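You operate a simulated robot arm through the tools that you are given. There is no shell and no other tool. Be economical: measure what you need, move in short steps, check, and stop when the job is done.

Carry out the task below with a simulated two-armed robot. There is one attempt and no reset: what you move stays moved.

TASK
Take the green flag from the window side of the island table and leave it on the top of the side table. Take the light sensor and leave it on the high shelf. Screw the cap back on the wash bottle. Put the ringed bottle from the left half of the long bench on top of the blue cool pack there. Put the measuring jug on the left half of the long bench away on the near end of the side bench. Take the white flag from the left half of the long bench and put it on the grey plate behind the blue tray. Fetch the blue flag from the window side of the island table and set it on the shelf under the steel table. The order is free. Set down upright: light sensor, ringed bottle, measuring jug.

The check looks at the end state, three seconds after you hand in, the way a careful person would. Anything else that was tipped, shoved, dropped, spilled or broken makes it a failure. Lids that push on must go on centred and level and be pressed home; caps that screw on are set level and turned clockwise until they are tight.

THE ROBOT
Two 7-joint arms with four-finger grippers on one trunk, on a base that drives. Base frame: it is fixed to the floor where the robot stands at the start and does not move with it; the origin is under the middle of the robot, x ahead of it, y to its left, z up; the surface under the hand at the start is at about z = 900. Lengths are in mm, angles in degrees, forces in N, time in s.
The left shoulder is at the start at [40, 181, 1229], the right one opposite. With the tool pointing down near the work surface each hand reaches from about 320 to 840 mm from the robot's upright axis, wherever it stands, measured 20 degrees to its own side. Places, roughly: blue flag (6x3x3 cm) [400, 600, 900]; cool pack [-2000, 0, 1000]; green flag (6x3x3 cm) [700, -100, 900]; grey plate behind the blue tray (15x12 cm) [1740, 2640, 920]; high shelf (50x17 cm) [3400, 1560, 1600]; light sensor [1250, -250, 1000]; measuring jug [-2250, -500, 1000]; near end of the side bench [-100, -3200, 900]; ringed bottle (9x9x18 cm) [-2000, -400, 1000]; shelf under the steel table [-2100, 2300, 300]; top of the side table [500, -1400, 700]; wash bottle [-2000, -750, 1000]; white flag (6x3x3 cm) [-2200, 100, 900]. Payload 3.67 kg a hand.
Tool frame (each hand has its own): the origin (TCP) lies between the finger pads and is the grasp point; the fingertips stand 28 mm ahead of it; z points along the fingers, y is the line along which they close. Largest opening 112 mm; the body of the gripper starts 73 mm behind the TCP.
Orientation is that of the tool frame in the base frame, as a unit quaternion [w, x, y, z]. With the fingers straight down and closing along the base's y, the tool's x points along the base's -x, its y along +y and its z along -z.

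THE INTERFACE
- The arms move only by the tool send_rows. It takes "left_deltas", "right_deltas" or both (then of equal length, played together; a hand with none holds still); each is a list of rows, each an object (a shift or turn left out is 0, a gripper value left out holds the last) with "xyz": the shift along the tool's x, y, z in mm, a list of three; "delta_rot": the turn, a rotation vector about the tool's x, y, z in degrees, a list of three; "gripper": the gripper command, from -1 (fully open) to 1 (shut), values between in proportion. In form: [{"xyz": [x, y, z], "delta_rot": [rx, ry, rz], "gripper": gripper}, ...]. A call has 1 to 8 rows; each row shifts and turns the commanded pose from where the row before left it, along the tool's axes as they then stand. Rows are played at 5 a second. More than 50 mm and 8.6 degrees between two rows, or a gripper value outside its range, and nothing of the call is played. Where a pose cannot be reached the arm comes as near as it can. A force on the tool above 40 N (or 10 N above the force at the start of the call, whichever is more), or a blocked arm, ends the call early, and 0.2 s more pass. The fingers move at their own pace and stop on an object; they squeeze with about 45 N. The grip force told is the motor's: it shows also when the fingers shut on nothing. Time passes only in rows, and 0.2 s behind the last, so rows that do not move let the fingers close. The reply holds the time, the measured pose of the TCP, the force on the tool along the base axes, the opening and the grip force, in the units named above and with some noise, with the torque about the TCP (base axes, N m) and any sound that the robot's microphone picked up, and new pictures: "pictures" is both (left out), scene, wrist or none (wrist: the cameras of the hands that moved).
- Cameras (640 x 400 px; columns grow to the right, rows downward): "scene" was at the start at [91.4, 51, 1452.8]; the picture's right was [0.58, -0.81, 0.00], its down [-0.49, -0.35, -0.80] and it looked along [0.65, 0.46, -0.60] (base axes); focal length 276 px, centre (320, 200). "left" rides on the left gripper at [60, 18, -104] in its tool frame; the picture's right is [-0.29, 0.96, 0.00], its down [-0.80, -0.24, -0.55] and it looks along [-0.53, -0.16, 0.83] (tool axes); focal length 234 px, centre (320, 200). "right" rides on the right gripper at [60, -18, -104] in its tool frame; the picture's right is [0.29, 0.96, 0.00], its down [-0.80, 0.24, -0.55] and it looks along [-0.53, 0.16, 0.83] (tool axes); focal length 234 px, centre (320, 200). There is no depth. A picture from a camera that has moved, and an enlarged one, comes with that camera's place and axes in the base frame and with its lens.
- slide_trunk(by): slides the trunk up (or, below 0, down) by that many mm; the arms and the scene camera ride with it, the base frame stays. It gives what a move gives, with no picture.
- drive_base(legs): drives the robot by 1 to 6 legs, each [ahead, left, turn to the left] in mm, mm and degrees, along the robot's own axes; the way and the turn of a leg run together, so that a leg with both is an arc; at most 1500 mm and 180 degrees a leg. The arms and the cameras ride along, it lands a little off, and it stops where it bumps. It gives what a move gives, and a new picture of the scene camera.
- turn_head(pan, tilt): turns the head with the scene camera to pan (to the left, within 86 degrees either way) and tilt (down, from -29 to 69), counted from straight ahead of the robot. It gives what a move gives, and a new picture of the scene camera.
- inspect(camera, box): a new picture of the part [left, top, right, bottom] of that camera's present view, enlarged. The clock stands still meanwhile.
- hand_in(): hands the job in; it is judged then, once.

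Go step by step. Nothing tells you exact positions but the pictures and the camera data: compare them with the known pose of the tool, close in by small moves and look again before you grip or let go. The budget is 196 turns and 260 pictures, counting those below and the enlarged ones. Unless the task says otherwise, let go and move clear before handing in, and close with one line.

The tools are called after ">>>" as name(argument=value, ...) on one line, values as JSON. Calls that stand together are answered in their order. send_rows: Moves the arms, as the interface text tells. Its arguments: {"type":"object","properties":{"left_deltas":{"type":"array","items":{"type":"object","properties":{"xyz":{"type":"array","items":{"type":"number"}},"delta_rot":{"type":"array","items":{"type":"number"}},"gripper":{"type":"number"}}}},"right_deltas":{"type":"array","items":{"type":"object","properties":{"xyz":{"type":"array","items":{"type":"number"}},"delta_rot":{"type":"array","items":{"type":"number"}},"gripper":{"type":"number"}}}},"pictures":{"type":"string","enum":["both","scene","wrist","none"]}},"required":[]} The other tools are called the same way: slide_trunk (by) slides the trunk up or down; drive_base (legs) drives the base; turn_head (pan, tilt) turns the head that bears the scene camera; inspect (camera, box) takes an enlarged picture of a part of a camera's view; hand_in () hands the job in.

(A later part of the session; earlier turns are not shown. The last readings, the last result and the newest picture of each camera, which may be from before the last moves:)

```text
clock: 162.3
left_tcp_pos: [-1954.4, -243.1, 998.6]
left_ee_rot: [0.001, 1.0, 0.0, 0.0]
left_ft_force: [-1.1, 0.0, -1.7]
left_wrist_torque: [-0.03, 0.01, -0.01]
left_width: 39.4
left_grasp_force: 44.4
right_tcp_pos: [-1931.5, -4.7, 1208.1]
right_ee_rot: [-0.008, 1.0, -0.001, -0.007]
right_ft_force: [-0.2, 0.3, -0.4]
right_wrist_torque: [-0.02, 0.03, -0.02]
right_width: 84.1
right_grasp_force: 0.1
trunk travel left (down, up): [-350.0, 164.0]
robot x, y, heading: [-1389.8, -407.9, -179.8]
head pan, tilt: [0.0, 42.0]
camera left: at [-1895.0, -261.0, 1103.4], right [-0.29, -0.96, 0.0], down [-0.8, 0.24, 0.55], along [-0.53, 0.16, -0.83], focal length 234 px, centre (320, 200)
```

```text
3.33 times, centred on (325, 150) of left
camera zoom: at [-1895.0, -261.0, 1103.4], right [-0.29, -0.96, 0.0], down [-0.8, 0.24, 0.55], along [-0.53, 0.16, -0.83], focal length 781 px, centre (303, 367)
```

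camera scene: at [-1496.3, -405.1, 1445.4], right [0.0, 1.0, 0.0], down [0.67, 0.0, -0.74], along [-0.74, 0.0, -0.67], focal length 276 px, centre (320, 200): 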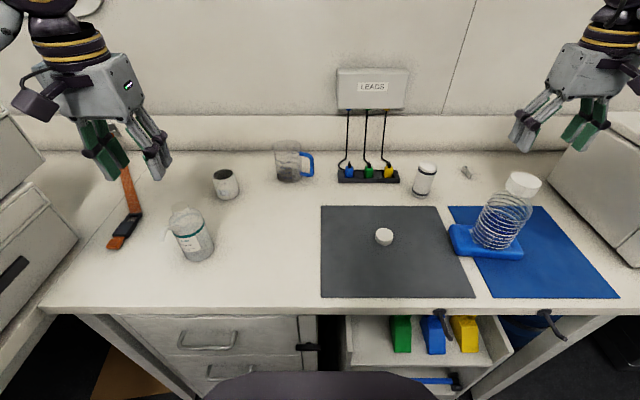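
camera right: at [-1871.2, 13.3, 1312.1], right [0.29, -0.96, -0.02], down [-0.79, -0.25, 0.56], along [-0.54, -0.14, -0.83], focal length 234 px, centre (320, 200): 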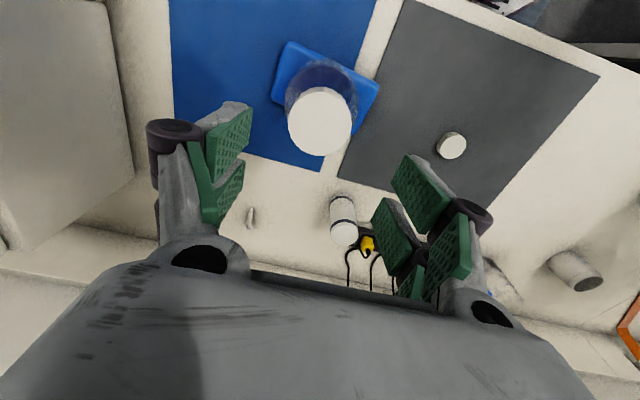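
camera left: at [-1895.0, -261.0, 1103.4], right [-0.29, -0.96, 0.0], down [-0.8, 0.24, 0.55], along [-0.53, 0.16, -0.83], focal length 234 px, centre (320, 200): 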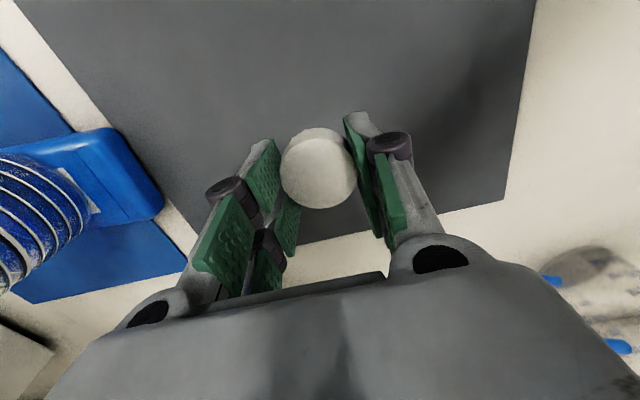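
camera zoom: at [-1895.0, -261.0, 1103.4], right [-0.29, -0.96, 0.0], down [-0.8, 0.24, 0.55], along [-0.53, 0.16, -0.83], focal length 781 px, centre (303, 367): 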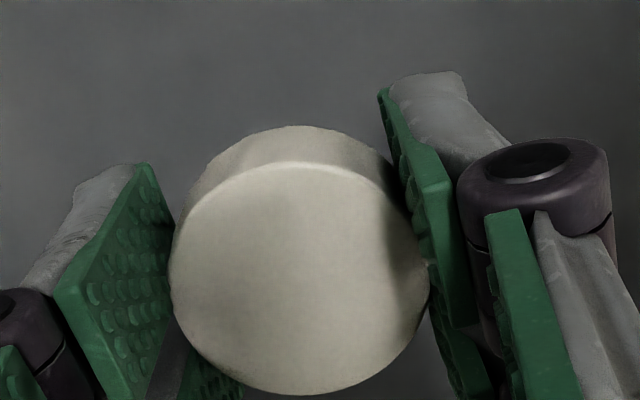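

The cap sits about 8 mm off the finger centre and too low in the fingers. I'm setting it back on the mat and regripping centred and higher.

>>> send_rows(left_deltas=[{"xyz": [0, 0, 40]}, {"xyz": [0, 0, 29.5]}, {"gripper": -0.1}, {}, {"xyz": [8, 0, -9]}, {"gripper": 1}, {}, {"xyz": [0, 0, -30]}], pictures="none")

>>> inspect(camera="left", box=[230, 90, 420, 210])

```text
clock: 164.1
left_tcp_pos: [-1947.0, -243.9, 968.1]
left_ee_rot: [0.002, 1.0, 0.0, 0.0]
left_ft_force: [-0.2, -0.7, 0.0]
left_wrist_torque: [0.02, 0.01, 0.0]
left_width: 41.0
left_grasp_force: 45.1
right_tcp_pos: [-1930.1, -4.6, 1208.6]
right_ee_rot: [-0.009, 1.0, -0.001, -0.006]
right_ft_force: [-0.5, -0.3, 0.5]
right_wrist_torque: [-0.04, 0.01, -0.03]
right_width: 83.9
right_grasp_force: 0.0
trunk travel left (down, up): [-350.0, 164.0]
robot x, y, heading: [-1388.1, -406.3, -179.9]
head pan, tilt: [0.0, 42.0]
```

```text
3.33 times, centred on (325, 150) of left
camera zoom: at [-1887.3, -261.8, 1073.0], right [-0.29, -0.96, 0.0], down [-0.8, 0.24, 0.55], along [-0.53, 0.16, -0.83], focal length 781 px, centre (303, 367)
```

zoom: 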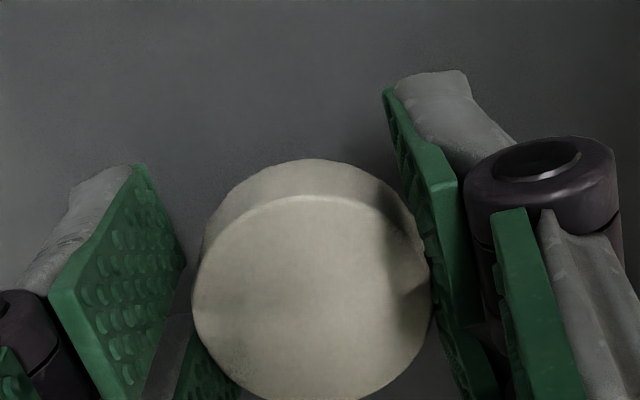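

The cap is now centred, with the fingertips above its lower rim. I'm lifting it and carrying it towards the wash bottle.

>>> send_rows(left_deltas=[{"xyz": [0, 0, -48]}, {"xyz": [0, 0, -48]}, {"xyz": [0, 0, -48]}, {"xyz": [2, 44, -10]}, {"xyz": [2, 44, -10]}, {"xyz": [2, 44, -10]}, {"xyz": [2, 44, 0]}, {"xyz": [2, 44, 0]}], pictures="none")

>>> send_rows(left_deltas=[{"xyz": [2, 44, 0]}, {"xyz": [2, 44, 0]}, {"xyz": [2, 44, 0]}, {"xyz": [2, 44, 0]}])

```text
clock: 165.9
left_tcp_pos: [-1936.9, -464.7, 1142.8]
left_ee_rot: [0.001, 1.0, -0.001, 0.0]
left_ft_force: [0.0, -0.3, -0.1]
left_wrist_torque: [-0.01, 0.01, -0.01]
left_width: 40.3
left_grasp_force: 45.6
right_tcp_pos: [-1929.9, -5.5, 1208.5]
right_ee_rot: [-0.01, 1.0, -0.001, -0.006]
right_ft_force: [-0.1, -1.0, -0.8]
right_wrist_torque: [0.0, 0.0, 0.02]
right_width: 84.2
right_grasp_force: 0.1
trunk travel left (down, up): [-350.0, 164.0]
robot x, y, heading: [-1394.4, -407.2, -180.0]
head pan, tilt: [0.0, 42.0]
```

```text
clock: 166.9
left_tcp_pos: [-1927.4, -640.8, 1141.0]
left_ee_rot: [-0.001, 1.0, -0.001, -0.001]
left_ft_force: [-0.2, -0.6, 0.1]
left_wrist_torque: [0.05, 0.03, -0.03]
left_width: 40.4
left_grasp_force: 45.1
right_tcp_pos: [-1929.8, -7.3, 1209.1]
right_ee_rot: [-0.009, 1.0, 0.0, -0.006]
right_ft_force: [-0.1, -0.5, -0.1]
right_wrist_torque: [0.05, 0.0, 0.04]
right_width: 83.8
right_grasp_force: 0.0
trunk travel left (down, up): [-350.0, 164.0]
robot x, y, heading: [-1389.2, -404.6, -179.8]
head pan, tilt: [0.0, 42.0]
camera scene: at [-1494.6, -407.9, 1445.3], right [0.0, 1.0, 0.0], down [0.67, 0.0, -0.74], along [-0.74, 0.0, -0.67], focal length 276 px, centre (320, 200)
camera left: at [-1868.6, -659.8, 1245.6], right [-0.29, -0.96, 0.0], down [-0.8, 0.24, 0.55], along [-0.53, 0.16, -0.83], focal length 234 px, centre (320, 200)
```

scene: 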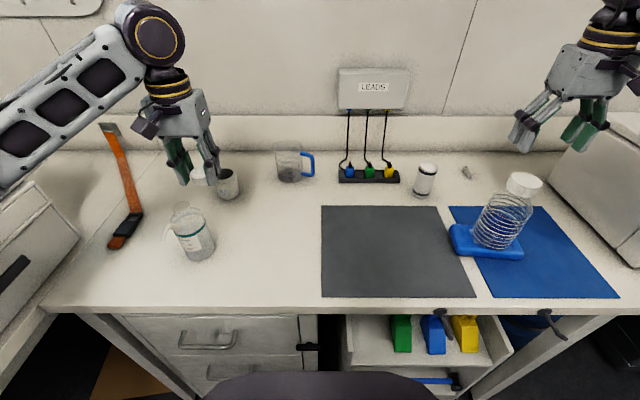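
left: 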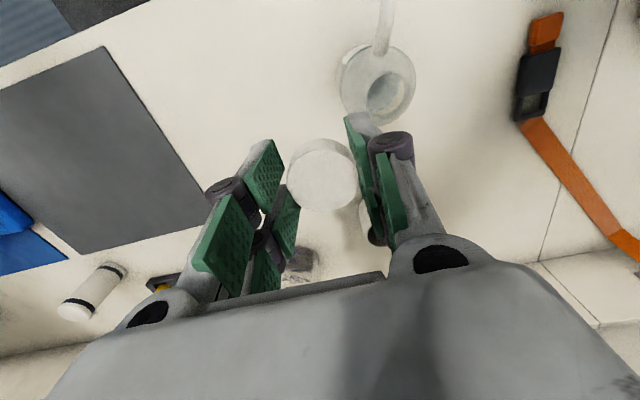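

The bottle neck is at about [-1916, -700]. Now I turn the right hand so it can hold the bottle's body from the right side.

>>> send_rows(right_deltas=[{"delta_rot": [0, 0, -8.5], "gripper": -1}, {"delta_rot": [0, 0, -8.5]}, {"delta_rot": [0, 0, -8.5]}, {"delta_rot": [0, 0, -8.5]}, {"delta_rot": [0, 0, -8.5]}, {"delta_rot": [0, 0, -8.5]}, {"delta_rot": [0, 0, -8.5]}, {"delta_rot": [0, 0, -8.5]}], pictures="none")

>>> send_rows(right_deltas=[{"delta_rot": [0, 0, -7.4]}, {"delta_rot": [0, 0, -7.4]}, {"delta_rot": [0, 0, -7.4]}, {"delta_rot": [0, -8.5, 0]}, {"delta_rot": [0, -8.5, 0]}, {"delta_rot": [0, -8.5, 0]}, {"delta_rot": [0, -8.5, 0]}, {"delta_rot": [0, -8.5, 0]}], pictures="scene")

```text
clock: 168.7
left_tcp_pos: [-1929.1, -640.1, 1142.6]
left_ee_rot: [0.0, 1.0, -0.001, 0.0]
left_ft_force: [0.4, 0.0, -1.2]
left_wrist_torque: [0.01, 0.02, 0.0]
left_width: 40.3
left_grasp_force: 44.4
right_tcp_pos: [-1781.5, -216.8, 1197.5]
right_ee_rot: [-0.011, 0.831, 0.556, -0.001]
right_ft_force: [0.1, 0.0, -0.4]
right_wrist_torque: [0.01, -0.02, -0.02]
right_width: 111.7
right_grasp_force: 0.1
right hand out of reach, approached as far as the arm can: row 3, 4, 5, 6, 7, 8
trunk travel left (down, up): [-350.0, 164.0]
robot x, y, heading: [-1388.3, -406.4, -179.8]
head pan, tilt: [0.0, 42.0]
```

```text
clock: 170.5
left_tcp_pos: [-1929.7, -640.0, 1141.8]
left_ee_rot: [-0.001, 1.0, 0.0, -0.001]
left_ft_force: [-1.5, 0.0, 0.0]
left_wrist_torque: [-0.02, -0.01, 0.02]
left_width: 40.7
left_grasp_force: 45.1
right_tcp_pos: [-1674.2, -304.6, 1240.8]
right_ee_rot: [0.248, 0.66, 0.663, -0.253]
right_ft_force: [-0.5, -0.2, 0.7]
right_wrist_torque: [0.0, -0.03, -0.01]
right_width: 111.9
right_grasp_force: 0.1
right hand out of reach, approached as far as the arm can: row 1, 2, 3, 4, 5, 6, 7, 8
trunk travel left (down, up): [-350.0, 164.0]
robot x, y, heading: [-1391.4, -407.4, -180.1]
head pan, tilt: [0.0, 42.0]
camera scene: at [-1495.5, -405.7, 1445.2], right [0.0, 1.0, 0.0], down [0.67, 0.0, -0.74], along [-0.74, 0.0, -0.67], focal length 276 px, centre (320, 200)
```

scene: 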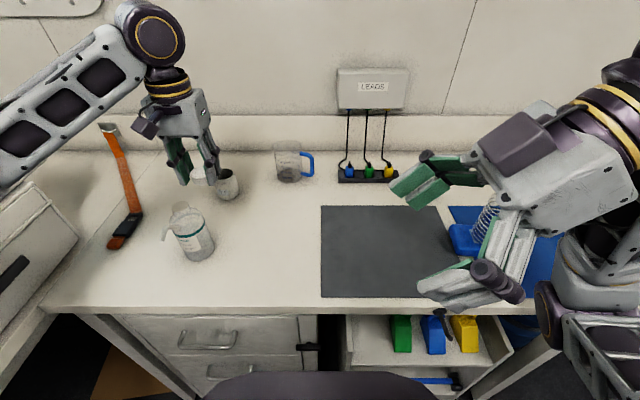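

The right hand has the wanted orientation. I'm moving it towards the right side of the wash bottle.

>>> send_rows(right_deltas=[{"xyz": [-8, -24, 33]}, {"xyz": [-8, -24, 33]}, {"xyz": [-8, -24, 33]}, {"xyz": [-8, -24, 33]}, {"xyz": [-8, -24, 33]}, {"xyz": [-8, -24, 33]}], pictures="scene")

```text
clock: 171.9
left_tcp_pos: [-1929.2, -640.3, 1140.8]
left_ee_rot: [0.0, 1.0, 0.0, 0.0]
left_ft_force: [0.2, 0.2, -0.9]
left_wrist_torque: [0.01, -0.01, -0.01]
left_width: 40.6
left_grasp_force: 44.6
right_tcp_pos: [-1692.5, -344.1, 1239.8]
right_ee_rot: [0.248, 0.662, 0.661, -0.253]
right_ft_force: [0.8, -0.7, -1.2]
right_wrist_torque: [-0.02, -0.01, 0.0]
right_width: 112.0
right_grasp_force: 0.0
right hand out of reach, approached as far as the arm can: row 1, 2, 3, 4, 5, 6
trunk travel left (down, up): [-350.0, 164.0]
robot x, y, heading: [-1391.6, -401.7, -179.8]
head pan, tilt: [0.0, 42.0]
camera scene: at [-1495.3, -405.4, 1445.2], right [0.0, 1.0, 0.0], down [0.67, 0.0, -0.74], along [-0.74, 0.0, -0.67], focal length 276 px, centre (320, 200)
```

scene: 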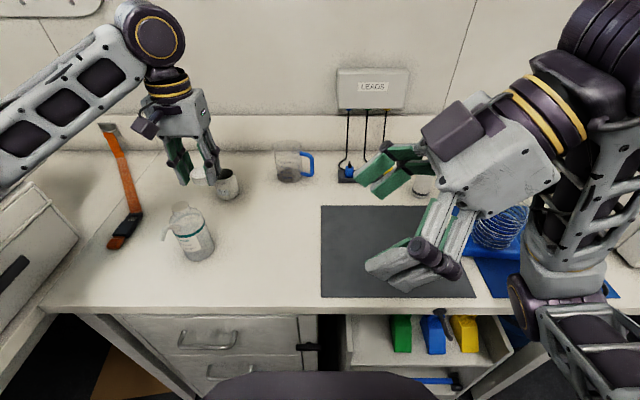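

The wrist runs into its limit this way. I'm undoing the turn first, then I'll move the hand left and turn there, where the forearm comes naturally from the right.

>>> send_rows(right_deltas=[{"delta_rot": [0, 8.4, 0]}, {"delta_rot": [0, 8.4, 0]}, {"delta_rot": [0, 8.4, 0]}, {"delta_rot": [0, 8.4, 0]}, {"delta_rot": [0, 8.4, 0]}, {"delta_rot": [0, 0, 8.5]}, {"delta_rot": [0, 0, 8.5]}, {"delta_rot": [0, 0, 8.5]}], pictures="none")

>>> send_rows(right_deltas=[{"delta_rot": [0, 0, 8.5]}, {"delta_rot": [0, 0, 8.5]}, {"delta_rot": [0, 0, 8.5]}, {"delta_rot": [0, 0, 8.5]}], pictures="scene")

```text
clock: 173.7
left_tcp_pos: [-1928.8, -639.3, 1141.4]
left_ee_rot: [0.0, 1.0, 0.0, 0.001]
left_ft_force: [-0.1, 1.0, -0.2]
left_wrist_torque: [-0.02, 0.03, 0.04]
left_width: 40.6
left_grasp_force: 44.9
right_tcp_pos: [-1693.3, -344.0, 1240.9]
right_ee_rot: [-0.006, 0.846, 0.534, -0.002]
right_ft_force: [0.5, 0.3, -0.2]
right_wrist_torque: [-0.02, -0.02, -0.02]
right_width: 112.0
right_grasp_force: 0.2
trunk travel left (down, up): [-350.0, 164.0]
robot x, y, heading: [-1391.5, -408.9, -179.8]
head pan, tilt: [0.0, 42.0]
```

```text
clock: 174.7
left_tcp_pos: [-1929.5, -639.9, 1141.3]
left_ee_rot: [0.001, 1.0, 0.0, 0.001]
left_ft_force: [0.1, -0.3, 0.3]
left_wrist_torque: [0.0, 0.02, 0.01]
left_width: 40.8
left_grasp_force: 45.3
right_tcp_pos: [-1693.1, -344.6, 1240.8]
right_ee_rot: [-0.006, 0.965, 0.262, -0.005]
right_ft_force: [-0.1, -1.0, -0.6]
right_wrist_torque: [-0.01, 0.01, -0.03]
right_width: 112.0
right_grasp_force: 0.0
trunk travel left (down, up): [-350.0, 164.0]
robot x, y, heading: [-1390.4, -406.3, -179.7]
head pan, tilt: [0.0, 42.0]
camera scene: at [-1495.3, -405.5, 1445.2], right [0.0, 1.0, 0.0], down [0.67, 0.0, -0.74], along [-0.74, 0.0, -0.67], focal length 276 px, centre (320, 200)
```

scene: 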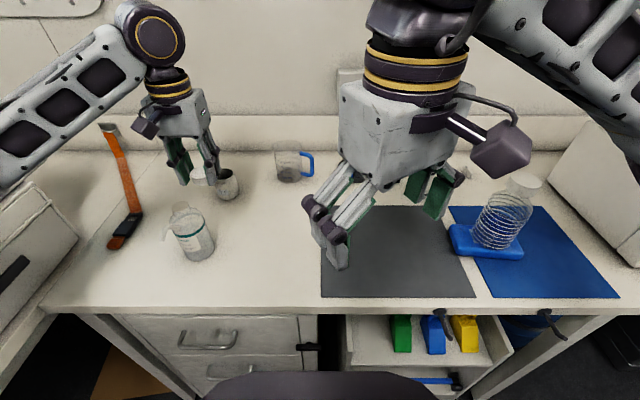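

Good, that works. I'm moving the left hand aside a bit and bringing the right hand over to the left.

>>> send_rows(right_deltas=[{"xyz": [-38.5, 7.3, 23]}, {"xyz": [-38.5, 7.3, 23]}, {"xyz": [-38.5, 7.3, 23]}, {"xyz": [-38.5, 7.3, 23]}, {"xyz": [-38.5, 7.3, 23]}, {"xyz": [-38.5, 7.3, 23]}], left_deltas=[{"xyz": [0, 20, -12]}, {"xyz": [0, 20, -12]}, {"xyz": [0, 20, -12]}, {"xyz": [0, 20, -12]}, {"xyz": [0, 20, -12]}, {"xyz": [0, 10, -12]}], pictures="none")

>>> send_rows(right_deltas=[{"delta_rot": [0, 0, -8.5]}, {"delta_rot": [0, 0, -8.5]}, {"delta_rot": [0, 0, -8.5]}, {"delta_rot": [0, 0, -8.5]}, {"delta_rot": [0, 0, -8.5]}, {"delta_rot": [0, 0, -8.5]}, {"delta_rot": [0, 0, -8]}], pictures="scene")

```text
clock: 176.1
left_tcp_pos: [-1930.6, -751.7, 1214.1]
left_ee_rot: [0.0, 1.0, -0.001, 0.001]
left_ft_force: [0.8, -0.3, 0.2]
left_wrist_torque: [0.01, -0.02, -0.04]
left_width: 40.6
left_grasp_force: 45.8
right_tcp_pos: [-1874.1, -498.1, 1101.4]
right_ee_rot: [-0.005, 0.965, 0.263, -0.005]
right_ft_force: [-0.5, -0.6, 0.2]
right_wrist_torque: [0.05, -0.03, 0.03]
right_width: 111.9
right_grasp_force: 0.0
trunk travel left (down, up): [-350.0, 164.0]
robot x, y, heading: [-1391.9, -405.4, -179.8]
head pan, tilt: [0.0, 42.0]
```

```text
clock: 177.7
left_tcp_pos: [-1930.1, -750.3, 1214.3]
left_ee_rot: [0.0, 1.0, 0.0, 0.0]
left_ft_force: [-0.6, 0.8, -0.2]
left_wrist_torque: [-0.01, 0.0, -0.01]
left_width: 40.5
left_grasp_force: 45.0
right_tcp_pos: [-1873.2, -497.6, 1102.1]
right_ee_rot: [-0.007, 0.804, 0.595, -0.002]
right_ft_force: [-0.1, -0.3, 0.1]
right_wrist_torque: [-0.02, -0.01, -0.02]
right_width: 112.2
right_grasp_force: 0.0
right hand out of reach, approached as far as the arm can: row 6, 7
trunk travel left (down, up): [-350.0, 164.0]
robot x, y, heading: [-1389.4, -404.4, -180.1]
head pan, tilt: [0.0, 42.0]
camera scene: at [-1495.4, -405.6, 1445.2], right [0.0, 1.0, 0.0], down [0.67, 0.0, -0.74], along [-0.74, 0.0, -0.67], focal length 276 px, centre (320, 200)
```

scene: 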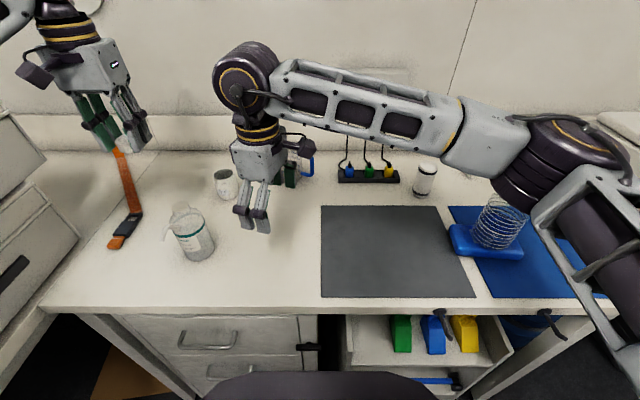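

Yaw of −73° is enough. Now I tilt the right hand towards the bottle.

>>> send_rows(right_deltas=[{"delta_rot": [0, -8.5, 0]}, {"delta_rot": [0, -8.5, 0]}, {"delta_rot": [0, -8.5, 0]}, {"delta_rot": [0, -8.5, 0]}, {"delta_rot": [0, -8.5, 0]}, {"delta_rot": [0, -5, 0]}], pictures="both")

```text
clock: 179.1
left_tcp_pos: [-1931.4, -750.4, 1213.6]
left_ee_rot: [0.001, 1.0, -0.001, 0.0]
left_ft_force: [-0.2, 0.4, 1.4]
left_wrist_torque: [0.01, 0.0, 0.05]
left_width: 40.6
left_grasp_force: 44.7
right_tcp_pos: [-1872.6, -497.8, 1102.4]
right_ee_rot: [0.234, 0.734, 0.548, -0.326]
right_ft_force: [-0.3, -0.5, -0.3]
right_wrist_torque: [-0.02, 0.01, 0.0]
right_width: 112.0
right_grasp_force: 0.1
trunk travel left (down, up): [-350.0, 164.0]
robot x, y, heading: [-1392.7, -405.8, -179.9]
head pan, tilt: [0.0, 42.0]
camera scene: at [-1495.3, -405.1, 1445.2], right [0.0, 1.0, 0.0], down [0.67, 0.0, -0.74], along [-0.74, 0.0, -0.67], focal length 276 px, centre (320, 200)
camera right: at [-1855.4, -379.6, 1129.6], right [0.97, -0.09, -0.23], down [0.2, -0.2, 0.96], along [-0.13, -0.98, -0.18], focal length 234 px, centre (320, 200)
```

scene: 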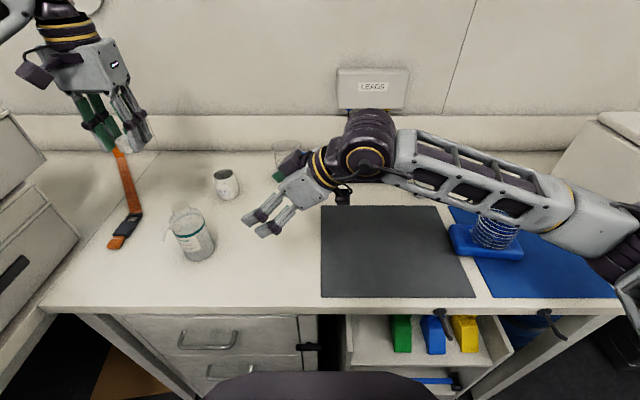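
right: 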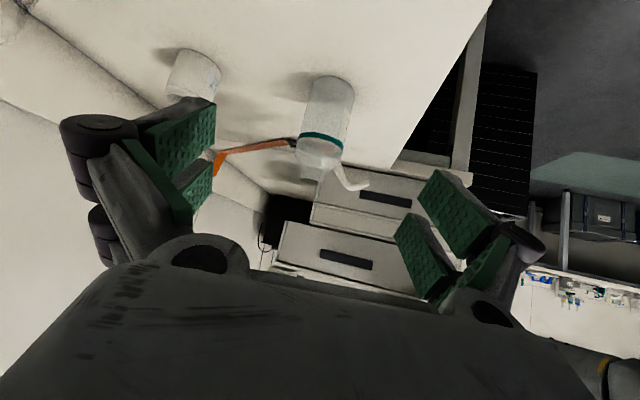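

The right hand lines up well. I'm approaching the bottle body along the tool axis.

>>> send_rows(right_deltas=[{"xyz": [-6.75, 4.6, 35.5]}, {"xyz": [-6.75, 4.6, 35.5]}, {"xyz": [-6.75, 4.6, 35.5]}, {"xyz": [-6.75, 4.6, 35.5]}])

```text
clock: 180.1
left_tcp_pos: [-1930.9, -752.3, 1213.5]
left_ee_rot: [0.0, 1.0, 0.0, 0.0]
left_ft_force: [0.2, -0.5, -0.2]
left_wrist_torque: [-0.02, -0.04, 0.02]
left_width: 40.6
left_grasp_force: 45.4
right_tcp_pos: [-1892.8, -619.7, 1026.0]
right_ee_rot: [0.232, 0.735, 0.547, -0.325]
right_ft_force: [-0.4, -0.7, -0.3]
right_wrist_torque: [-0.04, 0.0, -0.02]
right_width: 111.6
right_grasp_force: 0.2
trunk travel left (down, up): [-350.0, 164.0]
robot x, y, heading: [-1390.3, -407.2, -180.1]
head pan, tilt: [0.0, 42.0]
camera scene: at [-1495.9, -407.1, 1445.2], right [0.0, 1.0, 0.0], down [0.67, 0.0, -0.74], along [-0.74, 0.0, -0.67], focal length 276 px, centre (320, 200)
camera right: at [-1875.8, -502.5, 1053.6], right [0.97, -0.09, -0.22], down [0.2, -0.2, 0.96], along [-0.13, -0.97, -0.18], focal length 234 px, centre (320, 200)
```

scene: 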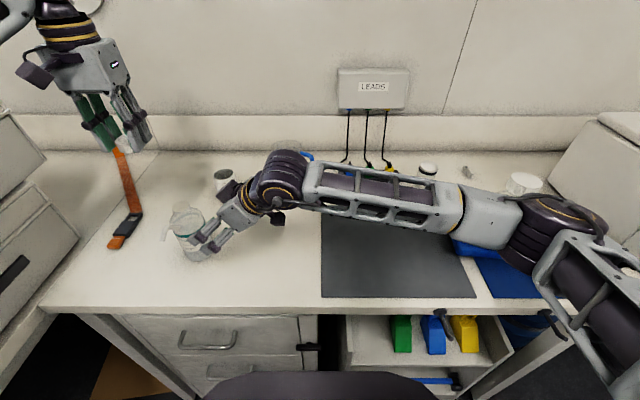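
right: 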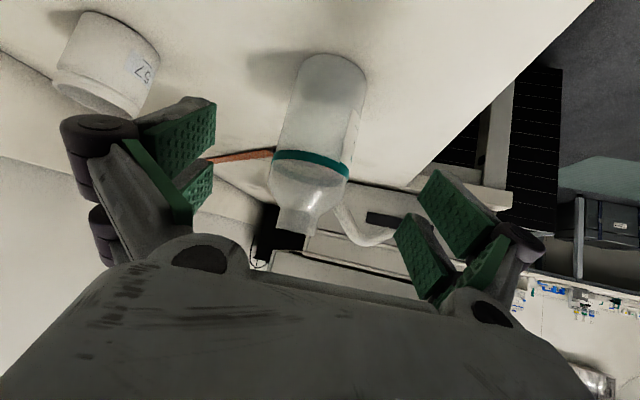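

The spout tip is at about [-1834, -706, 1032], well clear of the fingers. I'm advancing, then gripping the body.

>>> send_rows(right_deltas=[{"xyz": [0, 0.5, 40]}, {"xyz": [0, 0.5, 40]}, {"xyz": [0, 0.5, 31]}])

```text
clock: 180.9
left_tcp_pos: [-1930.1, -750.8, 1214.3]
left_ee_rot: [0.0, 1.0, -0.001, 0.0]
left_ft_force: [0.4, 0.0, -0.3]
left_wrist_torque: [-0.04, 0.03, -0.02]
left_width: 40.3
left_grasp_force: 44.7
right_tcp_pos: [-1915.4, -696.6, 948.1]
right_ee_rot: [0.233, 0.735, 0.548, -0.326]
right_ft_force: [-0.5, 0.3, -0.2]
right_wrist_torque: [-0.04, -0.01, 0.01]
right_width: 112.0
right_grasp_force: 0.0
trunk travel left (down, up): [-350.0, 164.0]
robot x, y, heading: [-1390.7, -407.2, -180.0]
head pan, tilt: [0.0, 42.0]
camera scene: at [-1495.3, -405.8, 1445.2], right [0.0, 1.0, 0.0], down [0.67, 0.0, -0.74], along [-0.74, 0.0, -0.67], focal length 276 px, centre (320, 200)
camera right: at [-1898.4, -579.5, 976.1], right [0.97, -0.09, -0.23], down [0.2, -0.2, 0.96], along [-0.13, -0.97, -0.18], focal length 234 px, centre (320, 200)
```

scene: 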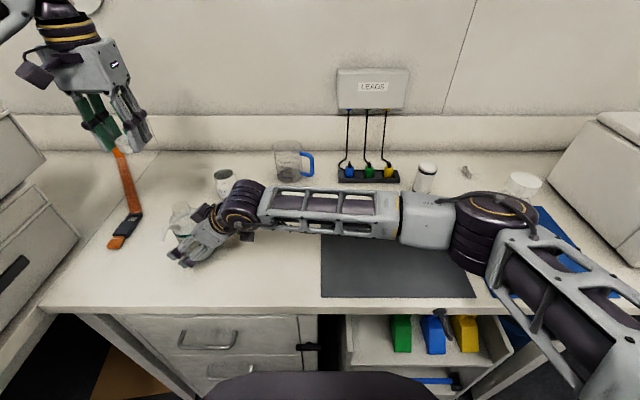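
right: 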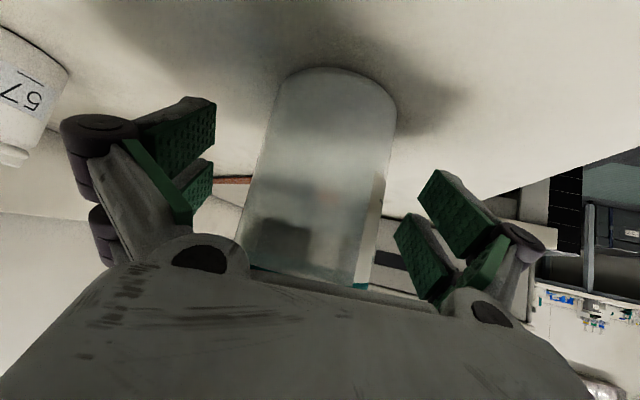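

>>> send_rows(right_deltas=[{"gripper": 1}, {}, {}])

```text
clock: 181.7
left_tcp_pos: [-1929.2, -750.1, 1213.9]
left_ee_rot: [0.0, 1.0, 0.0, 0.0]
left_ft_force: [-0.4, -0.4, 0.3]
left_wrist_torque: [0.02, -0.05, -0.01]
left_width: 40.4
left_grasp_force: 44.8
right_tcp_pos: [-1915.3, -696.1, 949.0]
right_ee_rot: [0.233, 0.735, 0.547, -0.326]
right_ft_force: [-1.2, -0.5, -0.4]
right_wrist_torque: [0.01, -0.01, -0.02]
right_width: 66.6
right_grasp_force: 44.8
trunk travel left (down, up): [-350.0, 164.0]
robot x, y, heading: [-1389.3, -402.7, -179.7]
head pan, tilt: [0.0, 42.0]
camera scene: at [-1495.5, -405.6, 1445.2], right [0.0, 1.0, 0.0], down [0.67, 0.0, -0.74], along [-0.74, 0.0, -0.67], focal length 276 px, centre (320, 200)
camera right: at [-1898.2, -579.3, 976.4], right [0.97, -0.09, -0.22], down [0.2, -0.2, 0.96], along [-0.13, -0.98, -0.18], focal length 234 px, centre (320, 200)
```

scene: 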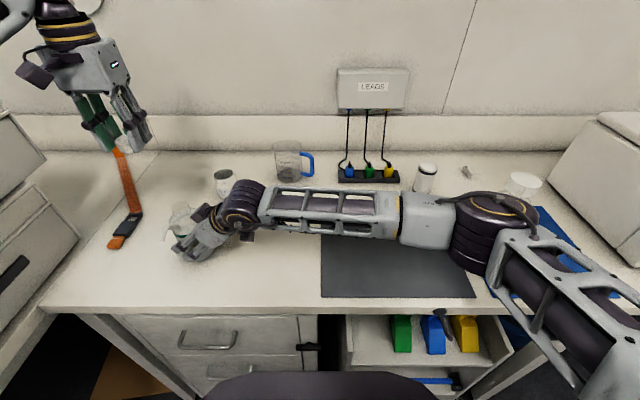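
right: 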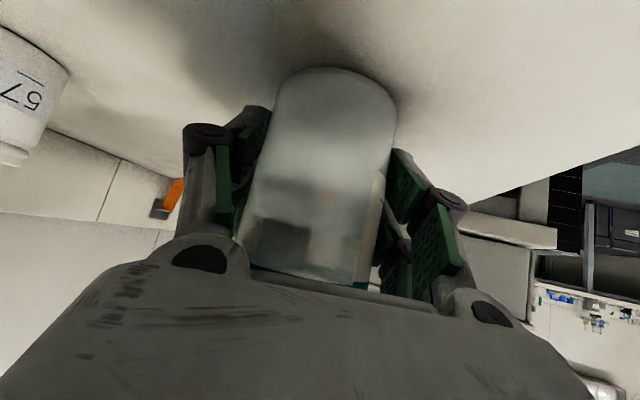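

The bottle is held firmly, 66.6 mm across, and standing on the bench. Now I measure the neck position from the left wrist camera and the scene camera.

>>> inspect(camera="left", box=[200, 50, 360, 150])

>>> inspect(camera="scene", box=[130, 170, 258, 250])

```text
4.00 times, centred on (280, 100) of left
camera zoom: at [-1870.3, -768.0, 1318.7], right [-0.29, -0.96, 0.0], down [-0.8, 0.24, 0.55], along [-0.53, 0.16, -0.83], focal length 937 px, centre (480, 600)
```

zoom: 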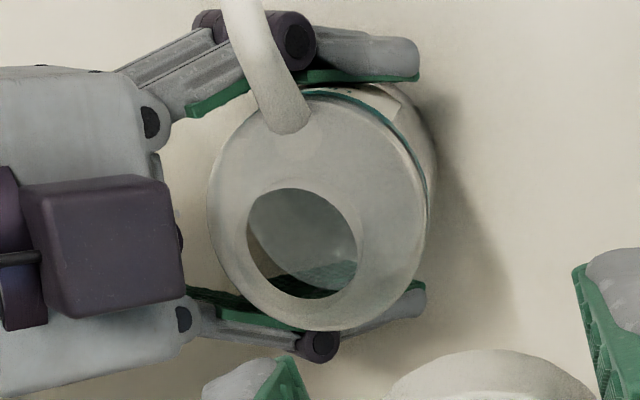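

```text
5.00 times, centred on (194, 210) of scene
camera zoom: at [-1495.5, -405.6, 1445.2], right [0.0, 1.0, 0.0], down [0.67, 0.0, -0.74], along [-0.74, 0.0, -0.67], focal length 1382 px, centre (950, 150)
```

zoom: 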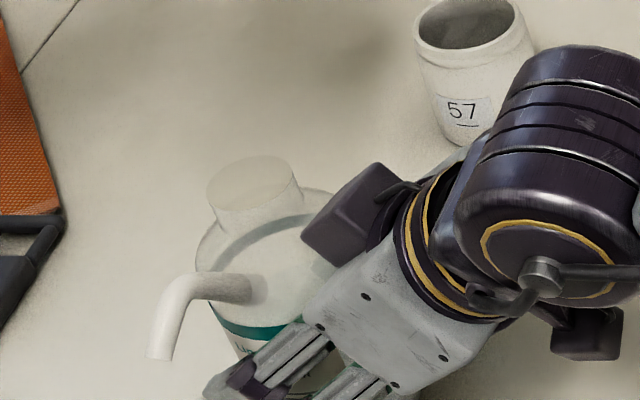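

The neck top is at about [-1917, -699, 1043]. The right hand's box near the neck leaves about 110° of free swing per turn. I'm placing the left hand over the neck and pre-turning it counter-clockwise to −145°.

>>> send_rows(left_deltas=[{"xyz": [6.5, -26, 0]}, {"xyz": [6.5, -25, 0]}, {"delta_rot": [0, 0, -8.5]}, {"delta_rot": [0, 0, -8.5]}, {"delta_rot": [0, 0, -8.5]}, {"delta_rot": [0, 0, -8.5]}, {"delta_rot": [0, 0, -8.5]}, {"delta_rot": [0, 0, -8.5]}], pictures="none")

>>> send_rows(left_deltas=[{"delta_rot": [0, 0, -8.5]}, {"delta_rot": [0, 0, -8.5]}, {"delta_rot": [0, 0, -8.5]}, {"delta_rot": [0, 0, -8.5]}, {"delta_rot": [0, 0, -8.5]}, {"delta_rot": [0, 0, -8.5]}, {"delta_rot": [0, 0, -8.5]}, {"delta_rot": [0, 0, -8.5]}], pictures="none")

>>> send_rows(left_deltas=[{"delta_rot": [0, 0, -8.5]}, {"delta_rot": [0, 0, -8.5]}, {"delta_rot": [0, 0, -8.5]}])

```text
clock: 183.5
left_tcp_pos: [-1916.4, -697.1, 1214.3]
left_ee_rot: [0.0, 0.902, 0.431, 0.001]
left_ft_force: [0.0, -0.4, -1.2]
left_wrist_torque: [0.0, 0.0, 0.02]
left_width: 40.8
left_grasp_force: 44.7
right_tcp_pos: [-1915.4, -696.6, 949.9]
right_ee_rot: [0.233, 0.735, 0.548, -0.325]
right_ft_force: [-0.1, -1.2, 1.1]
right_wrist_torque: [-0.07, -0.12, -0.01]
right_width: 66.3
right_grasp_force: 45.0
trunk travel left (down, up): [-350.0, 164.0]
robot x, y, heading: [-1390.4, -407.0, -179.8]
head pan, tilt: [0.0, 42.0]
```

```text
clock: 185.3
left_tcp_pos: [-1916.6, -697.7, 1215.9]
left_ee_rot: [0.0, 0.507, 0.862, 0.0]
left_ft_force: [0.2, -0.4, -0.5]
left_wrist_torque: [0.0, -0.01, 0.02]
left_width: 40.3
left_grasp_force: 44.4
right_tcp_pos: [-1914.9, -697.5, 950.1]
right_ee_rot: [0.234, 0.734, 0.548, -0.326]
right_ft_force: [0.2, -1.1, 1.4]
right_wrist_torque: [-0.1, -0.13, -0.05]
right_width: 66.8
right_grasp_force: 45.0
trunk travel left (down, up): [-350.0, 164.0]
robot x, y, heading: [-1390.2, -407.7, -179.7]
head pan, tilt: [0.0, 42.0]
```

```text
clock: 186.3
left_tcp_pos: [-1913.2, -621.6, 1198.7]
left_ee_rot: [-0.01, 0.455, 0.888, 0.066]
left_ft_force: [0.7, -1.1, -0.2]
left_wrist_torque: [0.04, 0.02, 0.04]
left_width: 40.5
left_grasp_force: 45.3
left hand out of reach, approached as far as the arm can: row 1, 2
right_tcp_pos: [-1914.1, -699.0, 949.3]
right_ee_rot: [0.233, 0.734, 0.549, -0.325]
right_ft_force: [0.0, 2.0, 4.9]
right_wrist_torque: [0.01, -0.12, -0.03]
right_width: 66.6
right_grasp_force: 44.7
trunk travel left (down, up): [-350.0, 164.0]
robot x, y, heading: [-1392.9, -403.8, -180.1]
head pan, tilt: [0.0, 42.0]
stopped in row 3 (left hand): the arm was blocked; the commanded pose is now the measured one
camera scene: at [-1494.0, -408.0, 1445.3], right [0.0, 1.0, 0.0], down [0.67, 0.0, -0.74], along [-0.74, 0.0, -0.67], focal length 276 px, centre (320, 200)
camera left: at [-1938.0, -576.4, 1308.8], right [0.94, 0.32, 0.08], down [0.25, -0.85, 0.46], along [0.22, -0.41, -0.88], focal length 234 px, centre (320, 200)
```

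scene: 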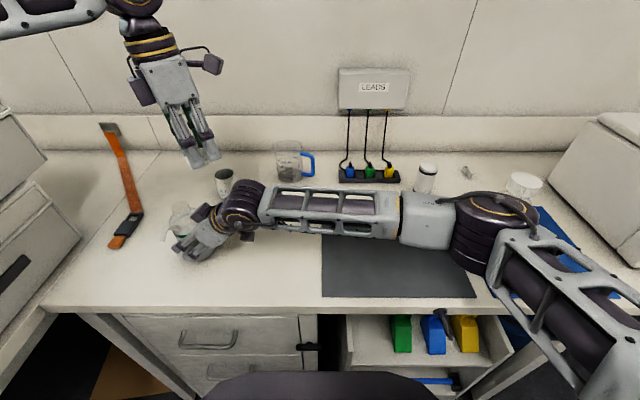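
left: 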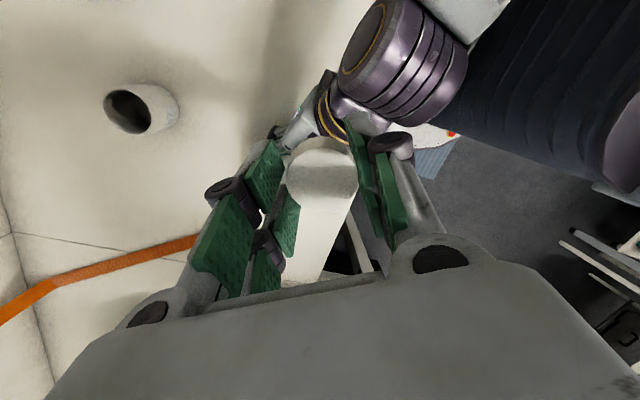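

The left wrist stops at about −119°. I'm bringing it back over the neck at −110°, then flattening the right hand's grip so its box stays clear of the cap.

>>> send_rows(left_deltas=[{"delta_rot": [2.8, -2.6, 7.9]}, {"delta_rot": [2.8, -2.6, 7.9]}, {"xyz": [-35, -15, -8]}, {"xyz": [-36, -15, -8]}], pictures="none")

>>> send_rows(right_deltas=[{"gripper": 0.0}, {"gripper": -0.5}, {}, {"delta_rot": [0, -7.5, 0]}, {"delta_rot": [0, -7.5, 0]}, {"delta_rot": [0, -7.5, 0]}], pictures="both")

```text
refused: row 1 steps farther than a row can; nothing moved
```

```text
clock: 187.7
left_tcp_pos: [-1914.3, -619.6, 1200.0]
left_ee_rot: [-0.01, 0.454, 0.888, 0.065]
left_ft_force: [0.2, 1.0, 0.4]
left_wrist_torque: [-0.05, 0.02, -0.02]
left_width: 40.3
left_grasp_force: 44.9
right_tcp_pos: [-1915.0, -697.2, 948.3]
right_ee_rot: [0.336, 0.656, 0.491, -0.464]
right_ft_force: [0.1, -0.9, 0.3]
right_wrist_torque: [-0.01, -0.03, 0.02]
right_width: 84.0
right_grasp_force: 0.0
trunk travel left (down, up): [-350.0, 164.0]
robot x, y, heading: [-1389.9, -405.4, -179.8]
head pan, tilt: [0.0, 42.0]
camera scene: at [-1495.6, -404.9, 1445.2], right [0.0, 1.0, 0.0], down [0.67, 0.0, -0.74], along [-0.74, 0.0, -0.67], focal length 276 px, centre (320, 200)
camera right: at [-1898.5, -577.2, 929.4], right [0.94, -0.18, -0.28], down [0.31, 0.16, 0.94], along [-0.12, -0.97, 0.21], focal length 234 px, centre (320, 200)
```

scene: 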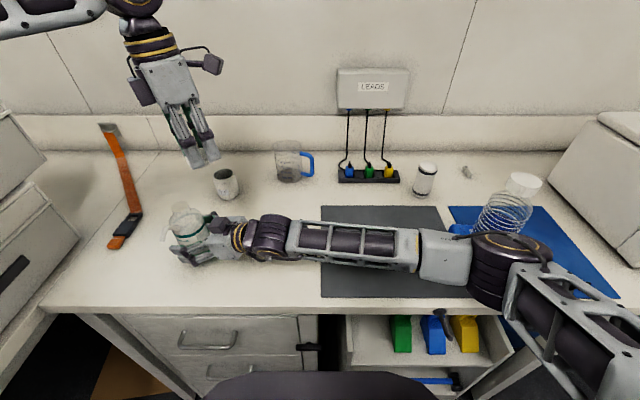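
right: 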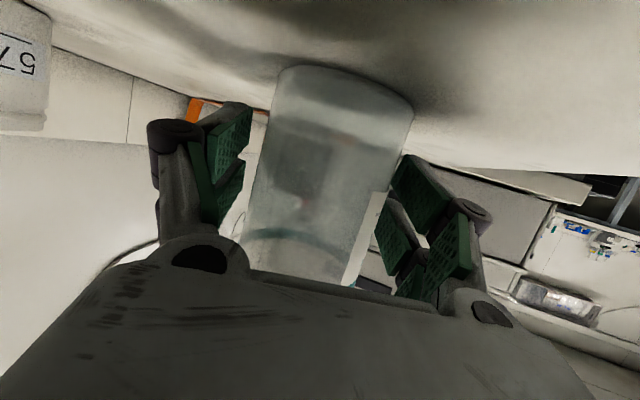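

The right hand is flat now. I'm gripping the bottle again and bringing the left hand back over the neck.

>>> send_rows(right_deltas=[{"gripper": 1}, {}, {}, {}, {}], left_deltas=[{"delta_rot": [1.85, -1.77, 5.3]}, {"delta_rot": [1.85, -1.77, 5.3]}, {"delta_rot": [1.85, -1.77, 5.3]}, {"xyz": [-35, -15, -8]}, {"xyz": [-36, -15, -8]}], pictures="none")

>>> inspect(camera="scene", box=[130, 120, 290, 270])

>>> inspect(camera="left", box=[200, 50, 420, 210])

```text
clock: 188.9
left_tcp_pos: [-1917.4, -696.7, 1213.9]
left_ee_rot: [0.001, 0.575, 0.818, -0.001]
left_ft_force: [0.3, -0.1, 0.3]
left_wrist_torque: [-0.01, 0.02, -0.03]
left_width: 40.4
left_grasp_force: 45.4
right_tcp_pos: [-1914.1, -698.0, 950.2]
right_ee_rot: [0.335, 0.658, 0.491, -0.463]
right_ft_force: [-0.5, -2.5, 1.5]
right_wrist_torque: [-0.11, -0.06, -0.06]
right_width: 66.2
right_grasp_force: 44.8
trunk travel left (down, up): [-350.0, 164.0]
robot x, y, heading: [-1391.2, -406.7, -179.7]
head pan, tilt: [0.0, 42.0]
```

```text
2.67 times, centred on (210, 195) of scene
camera zoom: at [-1495.2, -406.2, 1445.3], right [0.0, 1.0, 0.0], down [0.67, 0.0, -0.74], along [-0.74, 0.0, -0.67], focal length 737 px, centre (613, 213)
```

zoom: 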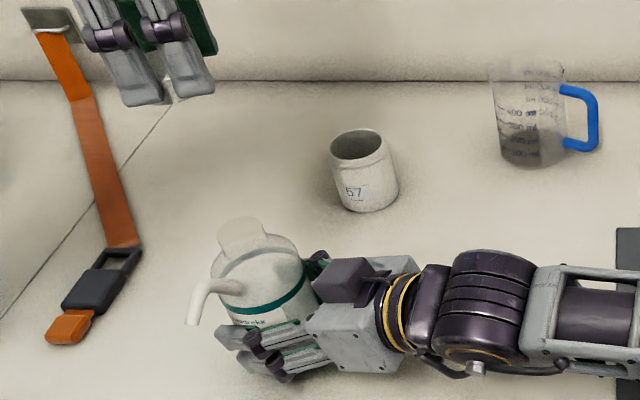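

```text
2.50 times, centred on (310, 130) of left
camera zoom: at [-1921.1, -634.7, 1318.3], right [1.0, 0.05, 0.0], down [0.04, -0.83, 0.56], along [0.03, -0.55, -0.83], focal length 585 px, centre (345, 375)
```

zoom: 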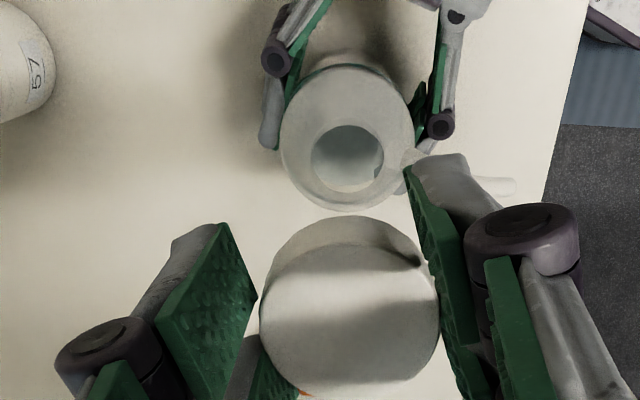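

The neck centre is at [-1916, -699, 1042], so the cap needs a shift of about 4 mm. I'm correcting that and lowering to just above the neck.

>>> send_rows(left_deltas=[{"xyz": [-3.5, -1.3, 0]}, {"xyz": [0, 0, 40]}, {"xyz": [0, 0, 40]}, {"xyz": [0, 0, 32]}], pictures="none")

>>> inspect(camera="scene", box=[140, 160, 260, 260])

>>> inspect(camera="left", box=[200, 50, 420, 210])

```text
clock: 189.9
left_tcp_pos: [-1918.0, -700.2, 1104.2]
left_ee_rot: [0.001, 0.575, 0.818, -0.001]
left_ft_force: [-0.6, -0.5, 0.0]
left_wrist_torque: [-0.02, 0.01, 0.02]
left_width: 40.5
left_grasp_force: 45.0
right_tcp_pos: [-1913.3, -696.6, 950.0]
right_ee_rot: [0.336, 0.657, 0.492, -0.462]
right_ft_force: [0.2, -0.4, 3.4]
right_wrist_torque: [-0.07, -0.12, -0.02]
right_width: 66.2
right_grasp_force: 44.9
trunk travel left (down, up): [-350.0, 164.0]
robot x, y, heading: [-1392.6, -408.0, -179.8]
head pan, tilt: [0.0, 42.0]
```

```text
4.00 times, centred on (200, 210) of scene
camera zoom: at [-1495.0, -404.8, 1445.3], right [0.0, 1.0, 0.0], down [0.67, 0.0, -0.74], along [-0.74, 0.0, -0.67], focal length 1106 px, centre (800, 160)
```

zoom: 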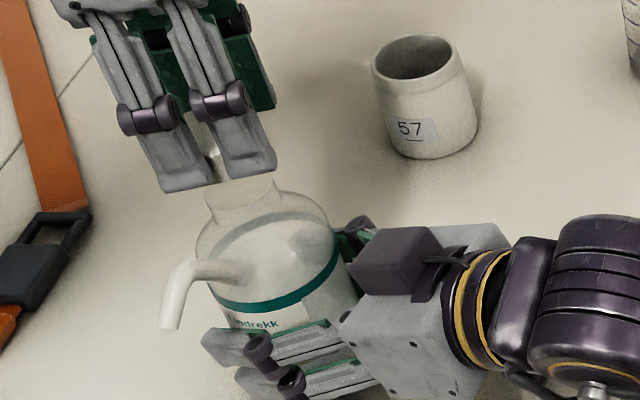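

```text
2.50 times, centred on (310, 130) of left
camera zoom: at [-1921.4, -637.0, 1207.7], right [1.0, 0.05, 0.0], down [0.04, -0.83, 0.56], along [0.03, -0.56, -0.83], focal length 585 px, centre (345, 375)
```

zoom: 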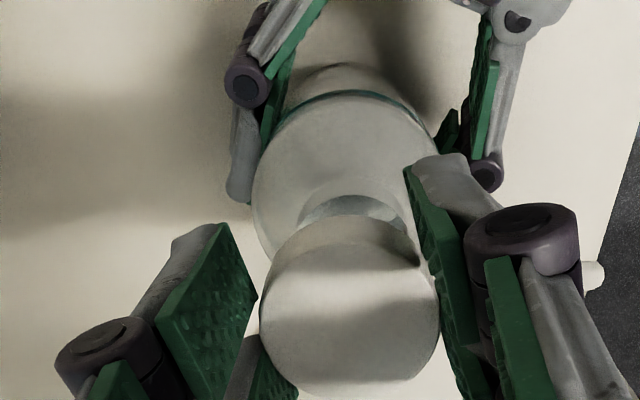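

>>> send_rows(left_deltas=[{"xyz": [-0.4, 1, 5]}, {"xyz": [0, 0, 5]}, {"xyz": [0, 0, 5]}, {"xyz": [0, 0, 5]}], pictures="none")

>>> inspect(camera="left", box=[230, 90, 420, 210])

>>> inspect(camera="scene", box=[150, 180, 230, 240])

```text
clock: 190.9
left_tcp_pos: [-1915.8, -700.1, 1082.3]
left_ee_rot: [0.001, 0.575, 0.818, -0.001]
left_ft_force: [-0.2, -0.2, 0.3]
left_wrist_torque: [0.0, 0.01, 0.0]
left_width: 40.5
left_grasp_force: 44.6
right_tcp_pos: [-1914.4, -696.0, 948.6]
right_ee_rot: [0.337, 0.656, 0.492, -0.462]
right_ft_force: [0.7, 1.7, 2.5]
right_wrist_torque: [-0.03, -0.16, 0.03]
right_width: 65.9
right_grasp_force: 44.8
trunk travel left (down, up): [-350.0, 164.0]
robot x, y, heading: [-1389.7, -406.6, -179.9]
head pan, tilt: [0.0, 42.0]
```

```text
3.33 times, centred on (325, 150) of left
camera zoom: at [-1920.0, -637.0, 1187.6], right [1.0, 0.05, 0.0], down [0.04, -0.83, 0.56], along [0.03, -0.56, -0.83], focal length 781 px, centre (303, 367)
```

zoom: 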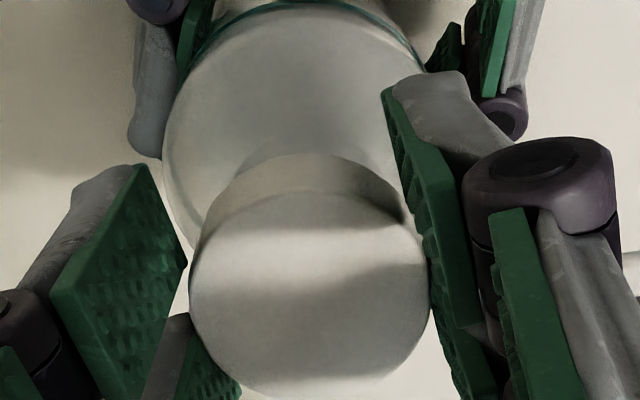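

```text
6.67 times, centred on (190, 210) of scene
camera zoom: at [-1494.8, -404.6, 1445.3], right [0.0, 1.0, 0.0], down [0.67, 0.0, -0.74], along [-0.74, 0.0, -0.67], focal length 1843 px, centre (1187, 133)
```

zoom: 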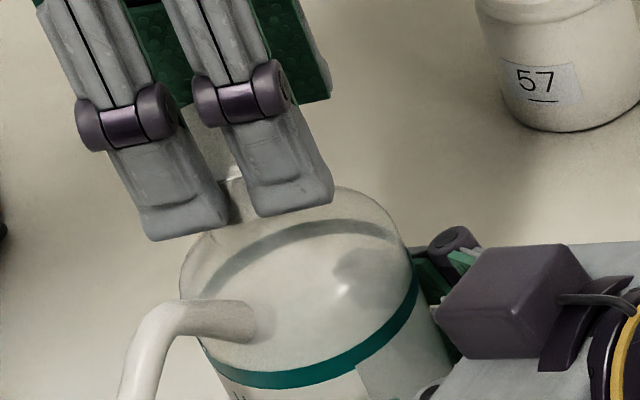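

>>> send_rows(left_deltas=[{"xyz": [0.3, -0.8, 4]}, {"xyz": [0, 0, 4]}, {"xyz": [0, 0, 4]}], pictures="none")

```text
clock: 191.4
left_tcp_pos: [-1917.8, -699.3, 1082.5]
left_ee_rot: [-0.005, 0.576, 0.818, -0.002]
left_ft_force: [4.5, -1.5, 9.7]
left_wrist_torque: [0.06, -0.21, -0.07]
left_width: 40.8
left_grasp_force: 45.1
right_tcp_pos: [-1914.6, -695.9, 950.1]
right_ee_rot: [0.336, 0.659, 0.49, -0.462]
right_ft_force: [0.7, 0.5, 4.9]
right_wrist_torque: [-0.58, -0.92, 0.07]
right_width: 66.1
right_grasp_force: 45.3
trunk travel left (down, up): [-350.0, 164.0]
robot x, y, heading: [-1391.0, -408.0, -180.1]
head pan, tilt: [0.0, 42.0]
stopped in row 2 (left hand): the force on the tool passed its limit at 44 N (the readings are from after the stop); the commanded pose is now the measured one
```

The cap is seated on the neck: contact at TCP z ≈ 1082, as expected. I'm starting to screw clockwise with light pressure.

>>> send_rows(left_deltas=[{"xyz": [0.2, -0.15, 0], "delta_rot": [0, 0, 8.5]}, {"xyz": [0.2, -0.15, 0.1], "delta_rot": [0, 0, 8.5]}, {"xyz": [0.2, -0.15, 0.1], "delta_rot": [0, 0, 8.5]}, {"xyz": [0.2, -0.15, 0.1], "delta_rot": [0, 0, 8.5]}, {"xyz": [0.2, -0.15, 0.1], "delta_rot": [0, 0, 8.5]}, {"xyz": [0.2, -0.15, 0.1], "delta_rot": [0, 0, 8.5]}, {"xyz": [0.2, -0.15, 0.1], "delta_rot": [0, 0, 8.5]}, {"xyz": [0.2, -0.15, 0.1], "delta_rot": [0, 0, 8.5]}], pictures="both")

```text
clock: 193.2
left_tcp_pos: [-1917.2, -697.9, 1081.3]
left_ee_rot: [-0.003, 0.935, 0.355, -0.005]
left_ft_force: [-3.7, 4.7, 24.4]
left_wrist_torque: [0.17, -0.1, 0.07]
left_width: 40.7
left_grasp_force: 44.7
right_tcp_pos: [-1914.6, -695.8, 949.4]
right_ee_rot: [0.335, 0.658, 0.491, -0.462]
right_ft_force: [-0.5, -10.7, 6.3]
right_wrist_torque: [-0.39, -0.14, -0.27]
right_width: 65.9
right_grasp_force: 44.4
trunk travel left (down, up): [-350.0, 164.0]
robot x, y, heading: [-1392.8, -405.4, -179.6]
head pan, tilt: [0.0, 42.0]
camera scene: at [-1493.5, -404.9, 1445.5], right [0.0, 1.0, 0.0], down [0.67, 0.0, -0.74], along [-0.74, 0.0, -0.67], focal length 276 px, centre (320, 200)
camera left: at [-1860.3, -671.8, 1186.0], right [0.42, -0.91, -0.01], down [-0.75, -0.35, 0.56], along [-0.51, -0.23, -0.83], focal length 234 px, centre (320, 200)
```

scene: 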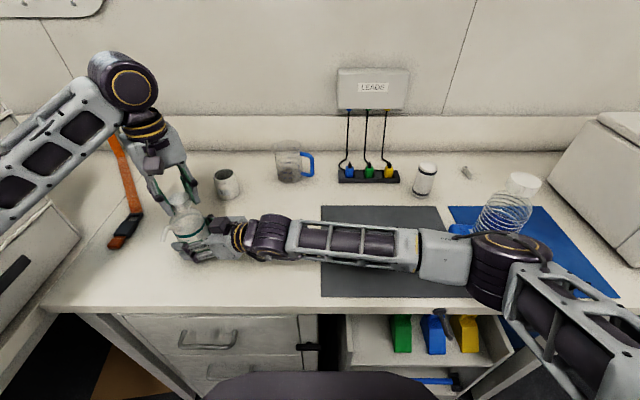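
left: 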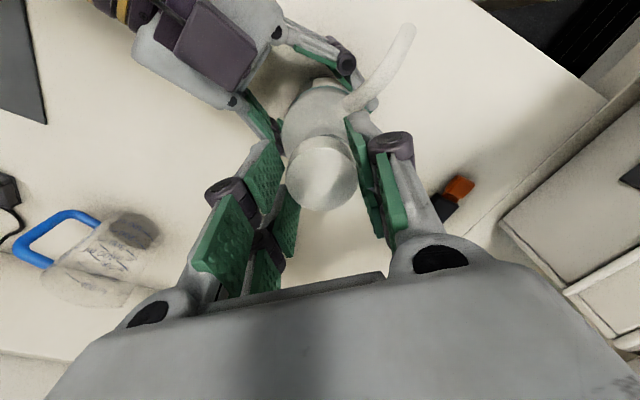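

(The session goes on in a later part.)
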